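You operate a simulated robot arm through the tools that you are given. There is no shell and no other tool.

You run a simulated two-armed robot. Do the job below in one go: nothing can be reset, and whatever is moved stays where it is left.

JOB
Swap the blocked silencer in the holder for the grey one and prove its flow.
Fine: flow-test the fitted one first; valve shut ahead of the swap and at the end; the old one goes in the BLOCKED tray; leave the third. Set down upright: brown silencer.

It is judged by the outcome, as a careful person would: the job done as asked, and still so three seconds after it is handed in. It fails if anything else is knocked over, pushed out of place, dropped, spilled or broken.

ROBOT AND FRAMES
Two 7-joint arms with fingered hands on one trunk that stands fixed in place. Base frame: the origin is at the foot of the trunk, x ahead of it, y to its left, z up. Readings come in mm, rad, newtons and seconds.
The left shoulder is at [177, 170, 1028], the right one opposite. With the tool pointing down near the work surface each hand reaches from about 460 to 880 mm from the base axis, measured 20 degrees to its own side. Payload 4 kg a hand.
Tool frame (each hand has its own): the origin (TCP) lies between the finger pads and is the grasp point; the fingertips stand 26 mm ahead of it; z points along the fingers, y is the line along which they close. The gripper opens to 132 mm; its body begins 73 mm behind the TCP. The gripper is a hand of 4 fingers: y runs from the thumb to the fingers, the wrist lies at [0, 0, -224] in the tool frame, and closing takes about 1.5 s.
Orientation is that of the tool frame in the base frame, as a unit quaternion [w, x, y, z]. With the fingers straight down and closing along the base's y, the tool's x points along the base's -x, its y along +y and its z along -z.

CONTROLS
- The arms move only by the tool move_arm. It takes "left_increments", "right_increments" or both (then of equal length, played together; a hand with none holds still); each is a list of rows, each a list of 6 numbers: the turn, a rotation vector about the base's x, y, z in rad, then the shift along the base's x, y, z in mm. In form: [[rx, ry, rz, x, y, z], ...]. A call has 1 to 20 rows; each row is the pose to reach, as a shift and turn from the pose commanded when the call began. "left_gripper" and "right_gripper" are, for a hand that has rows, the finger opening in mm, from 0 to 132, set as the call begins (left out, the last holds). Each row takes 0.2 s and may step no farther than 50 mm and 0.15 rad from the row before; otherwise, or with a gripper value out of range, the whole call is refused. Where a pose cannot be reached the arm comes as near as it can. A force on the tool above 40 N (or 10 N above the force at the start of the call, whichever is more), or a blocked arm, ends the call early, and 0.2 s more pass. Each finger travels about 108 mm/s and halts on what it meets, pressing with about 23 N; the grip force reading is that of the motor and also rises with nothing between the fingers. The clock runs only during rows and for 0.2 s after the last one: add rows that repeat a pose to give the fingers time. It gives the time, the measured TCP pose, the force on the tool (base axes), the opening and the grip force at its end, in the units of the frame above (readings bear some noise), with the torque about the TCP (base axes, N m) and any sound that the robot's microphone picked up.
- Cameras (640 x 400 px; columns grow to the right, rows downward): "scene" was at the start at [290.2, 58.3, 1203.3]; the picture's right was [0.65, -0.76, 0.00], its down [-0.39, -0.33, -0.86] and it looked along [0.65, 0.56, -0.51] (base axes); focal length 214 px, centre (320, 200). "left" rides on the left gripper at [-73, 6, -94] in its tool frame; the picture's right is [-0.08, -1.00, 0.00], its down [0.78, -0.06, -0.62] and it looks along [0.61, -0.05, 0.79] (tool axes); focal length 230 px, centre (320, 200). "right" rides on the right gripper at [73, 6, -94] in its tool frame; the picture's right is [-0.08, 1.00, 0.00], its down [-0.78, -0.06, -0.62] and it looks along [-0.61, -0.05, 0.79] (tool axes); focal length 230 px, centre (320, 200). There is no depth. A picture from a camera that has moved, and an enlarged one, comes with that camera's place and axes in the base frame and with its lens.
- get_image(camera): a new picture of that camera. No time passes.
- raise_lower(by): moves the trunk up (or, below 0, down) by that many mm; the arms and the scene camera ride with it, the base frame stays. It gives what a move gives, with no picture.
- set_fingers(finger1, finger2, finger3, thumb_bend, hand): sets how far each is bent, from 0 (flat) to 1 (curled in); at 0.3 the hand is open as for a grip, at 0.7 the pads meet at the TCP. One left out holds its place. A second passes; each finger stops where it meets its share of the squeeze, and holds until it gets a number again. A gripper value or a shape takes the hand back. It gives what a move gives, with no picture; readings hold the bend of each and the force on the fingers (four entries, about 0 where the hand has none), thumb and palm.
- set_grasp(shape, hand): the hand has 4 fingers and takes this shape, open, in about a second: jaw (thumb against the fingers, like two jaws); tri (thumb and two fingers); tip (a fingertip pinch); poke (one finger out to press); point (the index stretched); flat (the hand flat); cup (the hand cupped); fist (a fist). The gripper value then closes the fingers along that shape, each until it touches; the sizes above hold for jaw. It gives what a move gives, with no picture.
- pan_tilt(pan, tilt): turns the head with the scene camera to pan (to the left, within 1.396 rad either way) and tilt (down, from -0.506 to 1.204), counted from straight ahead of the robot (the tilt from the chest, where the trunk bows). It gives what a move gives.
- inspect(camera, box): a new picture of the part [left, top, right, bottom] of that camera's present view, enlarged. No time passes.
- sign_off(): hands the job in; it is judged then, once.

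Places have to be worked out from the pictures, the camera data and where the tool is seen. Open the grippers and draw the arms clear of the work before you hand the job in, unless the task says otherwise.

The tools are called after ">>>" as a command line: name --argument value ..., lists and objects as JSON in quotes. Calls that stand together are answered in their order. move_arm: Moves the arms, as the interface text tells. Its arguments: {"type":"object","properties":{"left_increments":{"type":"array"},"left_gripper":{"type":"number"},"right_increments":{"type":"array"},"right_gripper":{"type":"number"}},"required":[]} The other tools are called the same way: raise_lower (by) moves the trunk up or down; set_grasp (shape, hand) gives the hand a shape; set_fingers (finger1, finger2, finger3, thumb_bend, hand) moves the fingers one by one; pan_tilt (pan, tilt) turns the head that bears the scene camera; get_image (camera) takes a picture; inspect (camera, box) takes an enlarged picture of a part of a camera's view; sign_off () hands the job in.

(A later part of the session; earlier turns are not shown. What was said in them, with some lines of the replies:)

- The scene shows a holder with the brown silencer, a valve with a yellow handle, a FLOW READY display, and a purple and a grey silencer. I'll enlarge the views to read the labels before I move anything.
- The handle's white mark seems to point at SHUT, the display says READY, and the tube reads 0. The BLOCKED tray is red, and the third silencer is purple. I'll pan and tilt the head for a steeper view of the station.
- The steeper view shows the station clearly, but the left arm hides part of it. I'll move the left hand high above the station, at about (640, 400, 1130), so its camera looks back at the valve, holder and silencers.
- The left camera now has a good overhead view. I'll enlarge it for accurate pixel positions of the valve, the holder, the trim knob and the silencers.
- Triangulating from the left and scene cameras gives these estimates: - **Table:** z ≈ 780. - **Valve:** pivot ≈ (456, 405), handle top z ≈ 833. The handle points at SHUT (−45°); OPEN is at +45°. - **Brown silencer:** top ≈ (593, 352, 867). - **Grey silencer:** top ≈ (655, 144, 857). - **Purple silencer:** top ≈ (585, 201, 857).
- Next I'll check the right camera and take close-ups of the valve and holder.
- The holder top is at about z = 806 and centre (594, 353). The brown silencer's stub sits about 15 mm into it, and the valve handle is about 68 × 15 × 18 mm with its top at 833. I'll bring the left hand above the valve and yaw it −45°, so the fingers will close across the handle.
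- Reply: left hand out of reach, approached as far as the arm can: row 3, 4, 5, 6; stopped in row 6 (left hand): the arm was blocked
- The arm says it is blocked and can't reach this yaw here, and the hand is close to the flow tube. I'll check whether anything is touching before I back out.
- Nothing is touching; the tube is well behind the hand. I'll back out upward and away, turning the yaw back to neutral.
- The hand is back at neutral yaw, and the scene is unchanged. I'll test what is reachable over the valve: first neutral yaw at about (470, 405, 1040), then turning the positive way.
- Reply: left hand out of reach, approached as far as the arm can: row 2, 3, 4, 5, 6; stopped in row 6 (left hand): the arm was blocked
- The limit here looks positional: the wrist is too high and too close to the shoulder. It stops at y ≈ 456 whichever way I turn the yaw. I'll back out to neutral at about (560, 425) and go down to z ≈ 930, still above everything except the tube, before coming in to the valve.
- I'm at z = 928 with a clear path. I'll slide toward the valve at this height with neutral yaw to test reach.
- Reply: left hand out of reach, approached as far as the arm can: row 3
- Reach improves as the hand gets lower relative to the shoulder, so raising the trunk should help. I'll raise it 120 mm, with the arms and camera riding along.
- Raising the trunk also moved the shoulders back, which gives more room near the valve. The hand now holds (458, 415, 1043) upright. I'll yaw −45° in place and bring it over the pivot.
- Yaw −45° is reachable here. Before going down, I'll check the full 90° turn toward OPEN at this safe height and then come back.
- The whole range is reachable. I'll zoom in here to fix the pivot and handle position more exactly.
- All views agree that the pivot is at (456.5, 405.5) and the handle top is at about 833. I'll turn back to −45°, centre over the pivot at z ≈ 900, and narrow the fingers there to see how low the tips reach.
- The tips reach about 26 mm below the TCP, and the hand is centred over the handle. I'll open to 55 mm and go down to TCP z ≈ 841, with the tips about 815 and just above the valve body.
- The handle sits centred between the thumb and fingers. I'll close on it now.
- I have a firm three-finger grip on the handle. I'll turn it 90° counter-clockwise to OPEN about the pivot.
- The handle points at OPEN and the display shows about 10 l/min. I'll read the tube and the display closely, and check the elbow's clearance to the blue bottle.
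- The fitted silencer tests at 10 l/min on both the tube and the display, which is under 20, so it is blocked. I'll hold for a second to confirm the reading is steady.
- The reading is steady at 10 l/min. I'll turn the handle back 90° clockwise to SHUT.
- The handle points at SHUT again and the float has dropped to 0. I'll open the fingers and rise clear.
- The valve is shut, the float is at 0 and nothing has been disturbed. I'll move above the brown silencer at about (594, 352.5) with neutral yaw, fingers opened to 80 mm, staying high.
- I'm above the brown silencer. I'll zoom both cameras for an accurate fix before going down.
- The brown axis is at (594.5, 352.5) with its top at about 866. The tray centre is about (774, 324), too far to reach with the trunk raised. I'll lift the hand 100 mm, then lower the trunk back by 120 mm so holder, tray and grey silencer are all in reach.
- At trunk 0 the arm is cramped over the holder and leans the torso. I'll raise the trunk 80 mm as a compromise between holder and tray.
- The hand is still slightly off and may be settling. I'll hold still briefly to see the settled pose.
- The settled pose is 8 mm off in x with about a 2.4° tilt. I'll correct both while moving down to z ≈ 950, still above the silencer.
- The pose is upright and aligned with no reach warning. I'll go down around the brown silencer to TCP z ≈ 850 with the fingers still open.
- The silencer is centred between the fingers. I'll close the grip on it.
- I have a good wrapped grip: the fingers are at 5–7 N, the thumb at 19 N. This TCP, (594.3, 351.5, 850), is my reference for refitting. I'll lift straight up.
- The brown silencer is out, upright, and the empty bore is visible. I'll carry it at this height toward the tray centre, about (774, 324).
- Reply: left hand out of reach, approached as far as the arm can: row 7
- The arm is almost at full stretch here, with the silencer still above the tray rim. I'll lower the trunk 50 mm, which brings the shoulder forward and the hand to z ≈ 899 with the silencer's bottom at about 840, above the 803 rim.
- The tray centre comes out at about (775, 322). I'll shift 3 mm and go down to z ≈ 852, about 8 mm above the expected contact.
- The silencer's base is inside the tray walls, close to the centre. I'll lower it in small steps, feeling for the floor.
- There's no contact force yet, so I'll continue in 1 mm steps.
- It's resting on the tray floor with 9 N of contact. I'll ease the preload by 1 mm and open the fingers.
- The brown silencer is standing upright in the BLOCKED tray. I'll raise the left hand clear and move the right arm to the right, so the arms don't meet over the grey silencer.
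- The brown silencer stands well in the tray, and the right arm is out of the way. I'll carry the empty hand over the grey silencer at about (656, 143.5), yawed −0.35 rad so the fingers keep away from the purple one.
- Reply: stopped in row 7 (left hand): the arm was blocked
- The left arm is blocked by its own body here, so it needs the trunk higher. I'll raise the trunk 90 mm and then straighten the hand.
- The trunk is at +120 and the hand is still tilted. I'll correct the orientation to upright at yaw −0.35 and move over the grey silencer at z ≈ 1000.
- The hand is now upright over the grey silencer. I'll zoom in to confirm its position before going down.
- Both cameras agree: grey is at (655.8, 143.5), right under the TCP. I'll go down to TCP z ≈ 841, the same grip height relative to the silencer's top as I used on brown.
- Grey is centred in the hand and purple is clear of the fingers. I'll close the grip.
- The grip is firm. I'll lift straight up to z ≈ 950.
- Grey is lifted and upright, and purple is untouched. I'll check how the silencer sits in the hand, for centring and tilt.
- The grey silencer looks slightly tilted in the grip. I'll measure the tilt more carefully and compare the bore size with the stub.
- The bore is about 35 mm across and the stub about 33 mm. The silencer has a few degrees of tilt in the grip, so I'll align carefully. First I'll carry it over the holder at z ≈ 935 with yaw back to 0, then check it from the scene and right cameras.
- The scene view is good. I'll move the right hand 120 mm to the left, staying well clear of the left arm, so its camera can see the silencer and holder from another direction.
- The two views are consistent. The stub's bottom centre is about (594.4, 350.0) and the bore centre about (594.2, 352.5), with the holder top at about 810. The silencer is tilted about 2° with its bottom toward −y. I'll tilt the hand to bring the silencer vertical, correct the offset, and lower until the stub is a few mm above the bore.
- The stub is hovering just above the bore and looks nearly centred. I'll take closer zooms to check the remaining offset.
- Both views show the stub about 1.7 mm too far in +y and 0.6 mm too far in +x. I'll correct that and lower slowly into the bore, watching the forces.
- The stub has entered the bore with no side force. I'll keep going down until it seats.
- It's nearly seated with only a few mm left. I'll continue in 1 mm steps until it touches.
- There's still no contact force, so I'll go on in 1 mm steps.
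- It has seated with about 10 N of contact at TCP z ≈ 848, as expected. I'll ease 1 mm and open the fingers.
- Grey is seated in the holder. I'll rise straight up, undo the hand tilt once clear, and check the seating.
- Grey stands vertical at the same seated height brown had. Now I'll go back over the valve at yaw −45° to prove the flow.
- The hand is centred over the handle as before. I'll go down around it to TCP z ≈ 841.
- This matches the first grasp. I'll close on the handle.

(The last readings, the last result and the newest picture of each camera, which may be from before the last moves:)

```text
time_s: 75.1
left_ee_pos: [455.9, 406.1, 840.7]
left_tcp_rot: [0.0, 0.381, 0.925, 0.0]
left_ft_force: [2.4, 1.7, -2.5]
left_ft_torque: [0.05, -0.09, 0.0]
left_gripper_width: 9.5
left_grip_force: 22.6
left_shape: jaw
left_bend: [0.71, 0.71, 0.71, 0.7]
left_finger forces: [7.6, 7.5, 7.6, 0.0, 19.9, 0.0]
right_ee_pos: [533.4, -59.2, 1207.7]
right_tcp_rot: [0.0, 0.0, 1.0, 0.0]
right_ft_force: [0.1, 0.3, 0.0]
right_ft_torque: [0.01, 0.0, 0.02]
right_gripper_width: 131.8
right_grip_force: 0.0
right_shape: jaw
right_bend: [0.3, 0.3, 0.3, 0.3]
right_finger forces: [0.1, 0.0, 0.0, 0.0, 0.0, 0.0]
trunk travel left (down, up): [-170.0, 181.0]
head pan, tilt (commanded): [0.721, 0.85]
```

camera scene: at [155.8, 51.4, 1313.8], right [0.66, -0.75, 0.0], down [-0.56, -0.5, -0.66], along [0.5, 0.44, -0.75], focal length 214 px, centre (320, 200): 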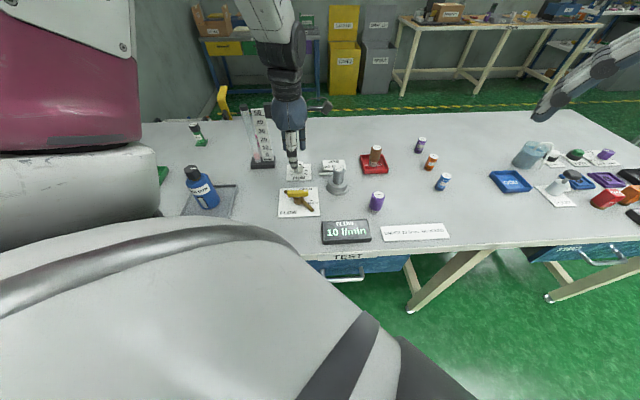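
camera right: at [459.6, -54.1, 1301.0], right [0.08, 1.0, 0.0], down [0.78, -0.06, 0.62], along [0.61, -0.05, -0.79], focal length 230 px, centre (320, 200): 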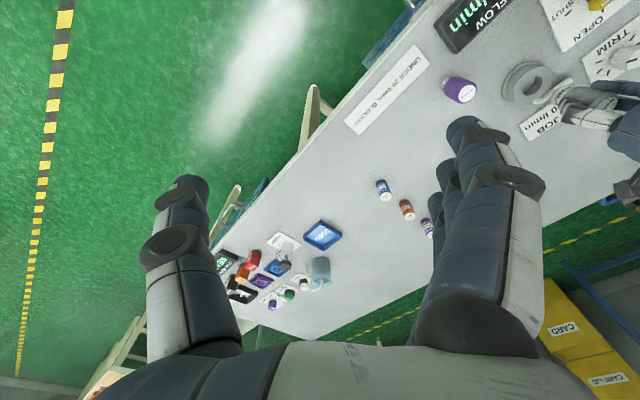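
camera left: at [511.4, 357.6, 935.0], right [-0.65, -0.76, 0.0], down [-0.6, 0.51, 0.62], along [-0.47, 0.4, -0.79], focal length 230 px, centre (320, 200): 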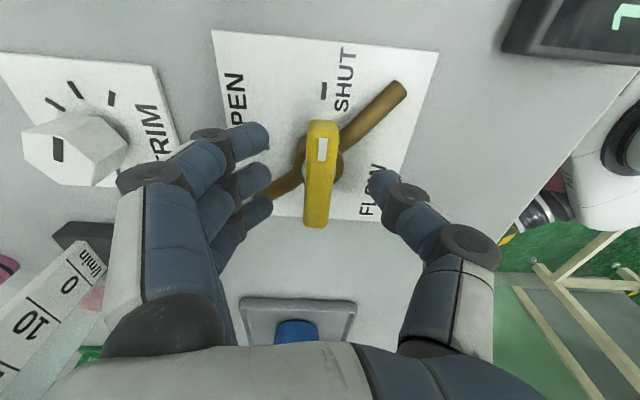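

The handle is gripped with even forces. I'll turn it 90° counter-clockwise to OPEN and hold it for a few rows to let the flow settle.

>>> move_arm --left_increments '[[0, 0, 0.1, 0, 0, 0], [0, 0, 0.23, 0, 0, 0], [0, 0, 0.36, 0, 0, 0], [0, 0, 0.49, 0, 0, 0], [0, 0, 0.62, 0, 0, 0], [0, 0, 0.75, 0, 0, 0], [0, 0, 0.88, 0, 0, 0], [0, 0, 1.01, 0, 0, 0], [0, 0, 1.14, 0, 0, 0], [0, 0, 1.27, 0, 0, 0], [0, 0, 1.4, 0, 0, 0], [0, 0, 1.5, 0, 0, 0], [0, 0, 1.57, 0, 0, 0], [0, 0, 1.57, 0, 0, 0], [0, 0, 1.57, 0, 0, 0], [0, 0, 1.57, 0, 0, 0], [0, 0, 1.57, 0, 0, 0], [0, 0, 1.57, 0, 0, 0], [0, 0, 1.57, 0, 0, 0], [0, 0, 1.57, 0, 0, 0]]'

>>> inspect --camera "scene" --box '[220, 90, 380, 250]'

>>> inspect --camera "scene" --box '[235, 95, 291, 175]'

>>> get_image --camera "left"

```text
time_s: 79.3
left_ee_pos: [456.6, 406.5, 840.9]
left_tcp_rot: [0.0, -0.383, 0.924, 0.001]
left_ft_force: [12.4, 14.2, 12.9]
left_ft_torque: [0.35, -0.16, -0.03]
left_gripper_width: 9.8
left_grip_force: 23.1
left_shape: jaw
left_bend: [0.71, 0.71, 0.71, 0.7]
left_finger forces: [9.5, 9.1, 8.8, 0.0, 25.1, 0.0]
right_ee_pos: [532.8, -57.5, 1207.1]
right_tcp_rot: [-0.001, -0.001, 1.0, 0.0]
right_ft_force: [-0.1, -0.5, 1.0]
right_ft_torque: [-0.02, -0.03, -0.02]
right_gripper_width: 131.9
right_grip_force: 0.0
right_shape: jaw
right_bend: [0.3, 0.3, 0.3, 0.3]
right_finger forces: [0.0, 0.0, 0.0, 0.0, 0.0, 0.1]
trunk travel left (down, up): [-170.0, 181.0]
head pan, tilt (commanded): [0.721, 0.85]
```

```text
2.50 times, centred on (300, 170) of scene
camera zoom: at [156.3, 52.1, 1313.7], right [0.66, -0.75, 0.0], down [-0.56, -0.5, -0.66], along [0.5, 0.44, -0.75], focal length 536 px, centre (370, 275)
```

zoom: 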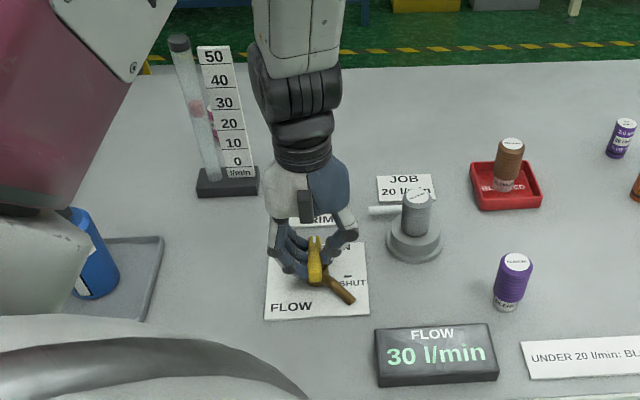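

```text
5.00 times, centred on (263, 135) of scene
camera zoom: at [156.3, 52.1, 1313.7], right [0.66, -0.75, 0.0], down [-0.56, -0.5, -0.66], along [0.5, 0.44, -0.75], focal length 1072 px, centre (605, 525)
```

zoom: 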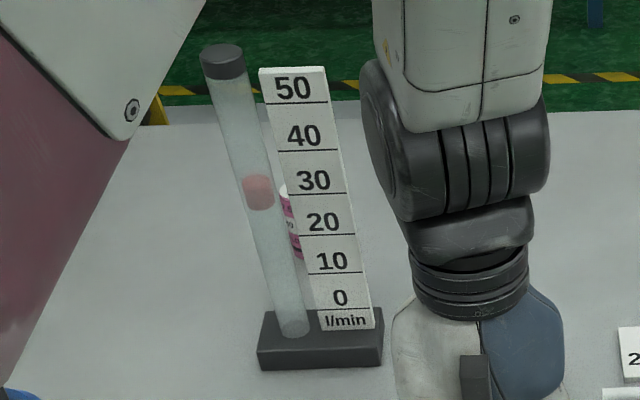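

```text
taken
camera left: at [503.5, 461.3, 933.9], right [0.76, -0.65, 0.0], down [-0.51, -0.6, 0.62], along [-0.4, -0.47, -0.79], focal length 230 px, centre (320, 200)
```

left: 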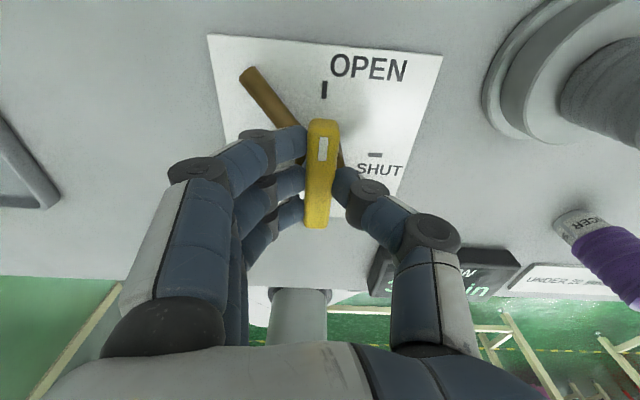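

With grey fitted, both the display and the float read 30 l/min, well above the 20 limit, so its flow is proven. I'll turn the handle back to SHUT.

>>> move_arm --left_increments '[[0, 0, -0.1, 0, 0, 0], [0, 0, -0.23, 0, 0, 0], [0, 0, -0.36, 0, 0, 0], [0, 0, -0.49, 0, 0, 0], [0, 0, -0.62, 0, 0, 0], [0, 0, -0.75, 0, 0, 0], [0, 0, -0.88, 0, 0, 0], [0, 0, -1.01, 0, 0, 0], [0, 0, -1.14, 0, 0, 0], [0, 0, -1.27, 0, 0, 0], [0, 0, -1.4, 0, 0, 0], [0, 0, -1.5, 0, 0, 0], [0, 0, -1.575, 0, 0, 0], [0, 0, -1.575, 0, 0, 0]]'

>>> get_image --camera "left"

>>> inspect --camera "scene" --box '[220, 90, 380, 250]'

```text
time_s: 82.3
left_ee_pos: [456.4, 405.3, 840.7]
left_tcp_rot: [0.0, 0.385, 0.923, 0.0]
left_ft_force: [1.8, 0.8, 5.0]
left_ft_torque: [0.07, -0.14, 0.0]
left_gripper_width: 10.2
left_grip_force: 22.8
left_shape: jaw
left_bend: [0.71, 0.71, 0.71, 0.7]
left_finger forces: [8.5, 8.5, 8.6, 0.1, 23.3, 0.0]
right_ee_pos: [533.0, -59.4, 1207.3]
right_tcp_rot: [0.001, 0.001, 1.0, -0.001]
right_ft_force: [-0.2, 0.1, -0.4]
right_ft_torque: [0.0, 0.02, -0.01]
right_gripper_width: 132.1
right_grip_force: 0.1
right_shape: jaw
right_bend: [0.3, 0.3, 0.3, 0.3]
right_finger forces: [0.1, 0.0, 0.0, 0.1, 0.0, 0.0]
trunk travel left (down, up): [-170.0, 181.0]
head pan, tilt (commanded): [0.721, 0.85]
```

```text
taken
camera left: at [510.9, 357.2, 934.1], right [-0.65, -0.76, 0.0], down [-0.6, 0.52, 0.62], along [-0.47, 0.4, -0.79], focal length 230 px, centre (320, 200)
```

left: 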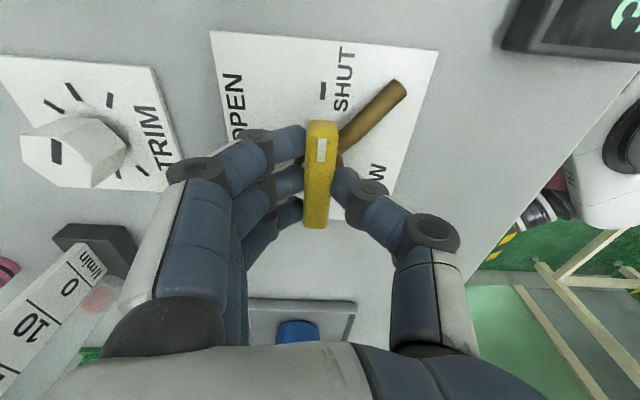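

```text
2.50 times, centred on (300, 170) of scene
camera zoom: at [155.8, 51.1, 1313.7], right [0.66, -0.75, 0.0], down [-0.56, -0.5, -0.66], along [0.5, 0.44, -0.75], focal length 536 px, centre (370, 275)
```

zoom: 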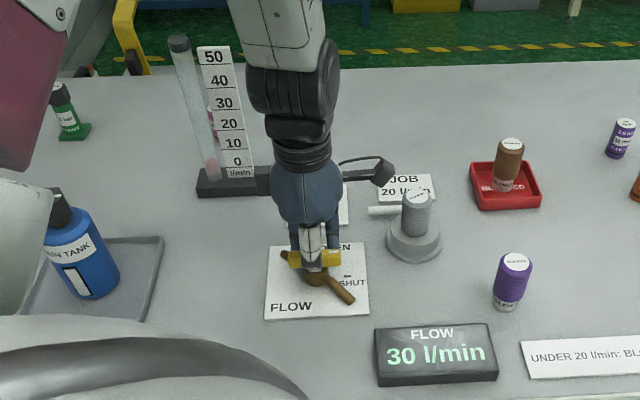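

The handle is at SHUT and the float is down at 0. I'll open the fingers and rise clear of the valve.

>>> move_arm --left_increments '[[0, 0, 0, 0, 0, 0], [0, 0, 0, 0, 0, 0], [0, 0, 0, 0, 0, 0], [0, 0, 0, 0, 0, 0], [0, 0, 0, 0, 0, 30], [0, 0, 0, 0, 0, 70], [0, 0, 0, 0, 0, 110], [0, 0, 0, 0, 0, 150], [0, 0, 0, 0, 0, 190]]' --left_gripper 60

>>> inspect --camera "scene" --box '[220, 90, 380, 250]'

>>> get_image --camera "left"

```text
time_s: 84.3
left_ee_pos: [453.8, 404.1, 1035.3]
left_tcp_rot: [0.001, 0.385, 0.923, 0.001]
left_ft_force: [0.0, 0.3, 0.0]
left_ft_torque: [-0.02, -0.02, -0.01]
left_gripper_width: 59.1
left_grip_force: 0.0
left_shape: jaw
left_bend: [0.73, 0.73, 0.73, 0.7]
left_finger forces: [0.1, 0.0, 0.0, 0.1, 0.1, 0.0]
right_ee_pos: [532.7, -59.3, 1208.3]
right_tcp_rot: [0.0, 0.0, 1.0, 0.0]
right_ft_force: [-0.2, -0.2, -0.9]
right_ft_torque: [0.0, -0.01, 0.03]
right_gripper_width: 131.9
right_grip_force: 0.0
right_shape: jaw
right_bend: [0.3, 0.3, 0.3, 0.3]
right_finger forces: [0.1, 0.0, 0.0, 0.0, 0.0, 0.1]
trunk travel left (down, up): [-170.0, 181.0]
head pan, tilt (commanded): [0.721, 0.85]
```

```text
2.50 times, centred on (300, 170) of scene
camera zoom: at [155.2, 51.0, 1313.9], right [0.66, -0.75, 0.0], down [-0.56, -0.5, -0.66], along [0.5, 0.44, -0.75], focal length 536 px, centre (370, 275)
```

zoom: 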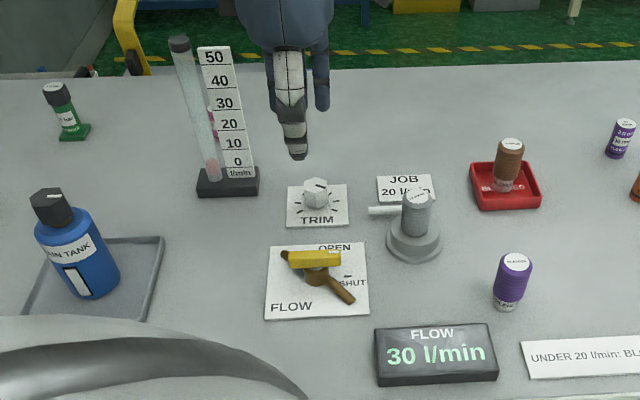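

```text
taken
camera left: at [508.4, 355.9, 1127.3], right [-0.65, -0.76, 0.0], down [-0.6, 0.51, 0.62], along [-0.47, 0.4, -0.79], focal length 230 px, centre (320, 200)
```

left: 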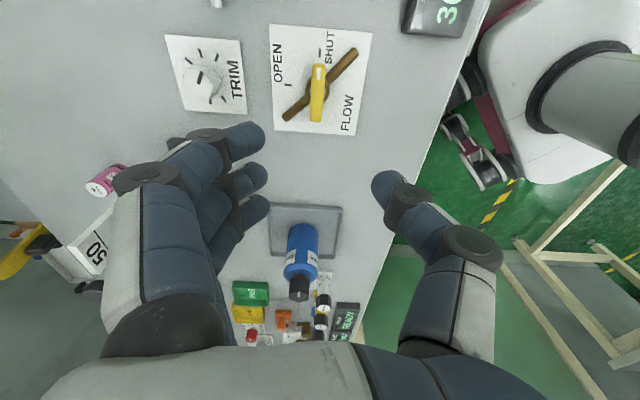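

The valve is shut, the float is at 0, and everything else is in place. I'll raise the left arm further with its gripper open, move the right arm back to the right, and check the handle angle against the SHUT mark.

>>> move_arm --left_increments '[[0, 0, 0.12, 0, 10, 30], [0, 0, 0.25, -5, 20, 60], [0, 0, 0.38, -10, 30, 90], [0, 0, 0.51, -15, 40, 115], [0, 0, 0.64, -20, 50, 135], [0, 0, 0.785, -25, 60, 150]]' --right_increments '[[0, 0, 0, 0, -30, 0], [0, 0, 0, 0, -60, 0], [0, 0, 0, 0, -90, 0], [0, 0, 0, 0, -120, 0], [0, 0, 0, 0, -120, 0], [0, 0, 0, 0, -120, 0]]' --left_gripper 132

>>> get_image --camera "scene"

>>> inspect --camera "scene" --box '[260, 170, 340, 220]'

>>> inspect --camera "scene" --box '[240, 100, 440, 230]'

```text
time_s: 85.7
left_ee_pos: [431.2, 466.7, 1182.7]
left_tcp_rot: [0.0, 0.001, 1.0, 0.0]
left_ft_force: [-0.3, 0.6, -0.3]
left_ft_torque: [-0.05, -0.02, 0.01]
left_gripper_width: 131.8
left_grip_force: 0.1
left_shape: jaw
left_bend: [0.3, 0.3, 0.3, 0.3]
left_finger forces: [0.0, 0.0, 0.0, 0.1, 0.1, 0.1]
right_ee_pos: [529.4, -179.4, 1206.4]
right_tcp_rot: [0.0, -0.001, 1.0, 0.0]
right_ft_force: [-0.5, -0.9, 0.1]
right_ft_torque: [-0.03, 0.01, -0.04]
right_gripper_width: 132.2
right_grip_force: 0.1
right_shape: jaw
right_bend: [0.3, 0.3, 0.3, 0.3]
right_finger forces: [0.0, 0.0, 0.0, 0.0, 0.0, 0.1]
trunk travel left (down, up): [-170.0, 181.0]
head pan, tilt (commanded): [0.721, 0.85]
```

```text
taken
camera scene: at [155.8, 51.1, 1313.8], right [0.66, -0.75, 0.0], down [-0.56, -0.5, -0.66], along [0.5, 0.44, -0.75], focal length 214 px, centre (320, 200)
```

scene: 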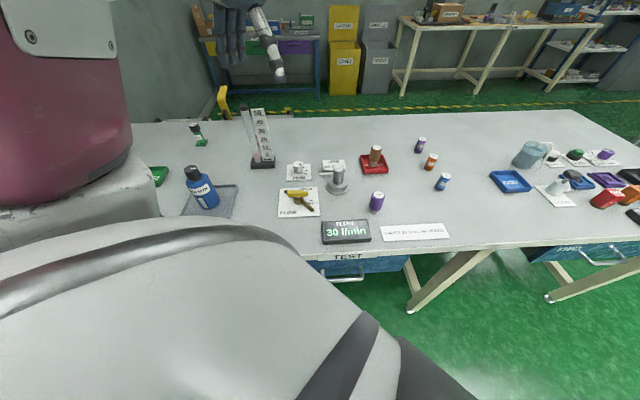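

```text
8.00 times, centred on (300, 195) of scene
camera zoom: at [155.8, 51.1, 1313.8], right [0.66, -0.75, 0.0], down [-0.56, -0.5, -0.66], along [0.5, 0.44, -0.75], focal length 1716 px, centre (480, 240)
```

zoom: 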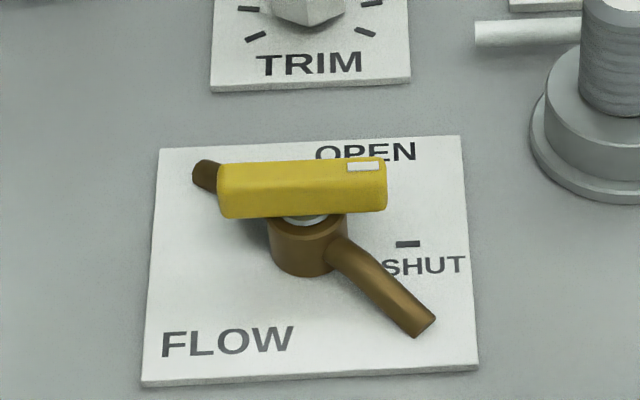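

```text
3.08 times, centred on (340, 165) of scene
camera zoom: at [155.8, 51.1, 1313.8], right [0.66, -0.75, 0.0], down [-0.56, -0.5, -0.66], along [0.5, 0.44, -0.75], focal length 660 px, centre (258, 308)
```

zoom: 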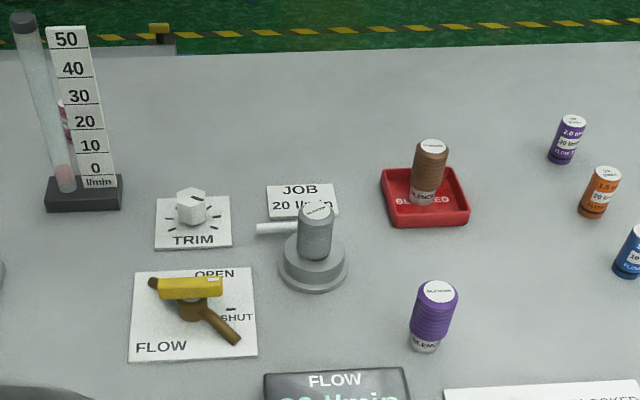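

The final check is clean:
- **Valve:** the handle is exactly where it started, at SHUT, and the float is at 0.
- **Grey silencer:** seated upright in the holder and proven at 30 l/min.
- **Brown silencer:** upright in the BLOCKED tray.
- **Purple silencer and the rest:** untouched.
- **Arms:** clear, with both grippers open.

I'm handing the job in.

>>> sign_off

```text
The job is handed in.
```

The grey silencer is now fitted in the holder and its flow is proven: it reads 30 l/min on both the tube and the display. The limit is 20 l/min.

- **First test:** I flow-tested the brown silencer before removing it. It read a steady 10 l/min, which is under 20, so it was blocked.
- **Valve:** it was shut before the swap and is shut again now, with the tube float at 0. The display still shows the last reading, 30 l/min.
- **Brown silencer:** it is standing upright in the BLOCKED tray.
- **Purple silencer:** I left it where it was, and I didn't touch the TRIM knob.

Nothing was knocked over or moved out of place. Both arms are drawn clear with the grippers open.
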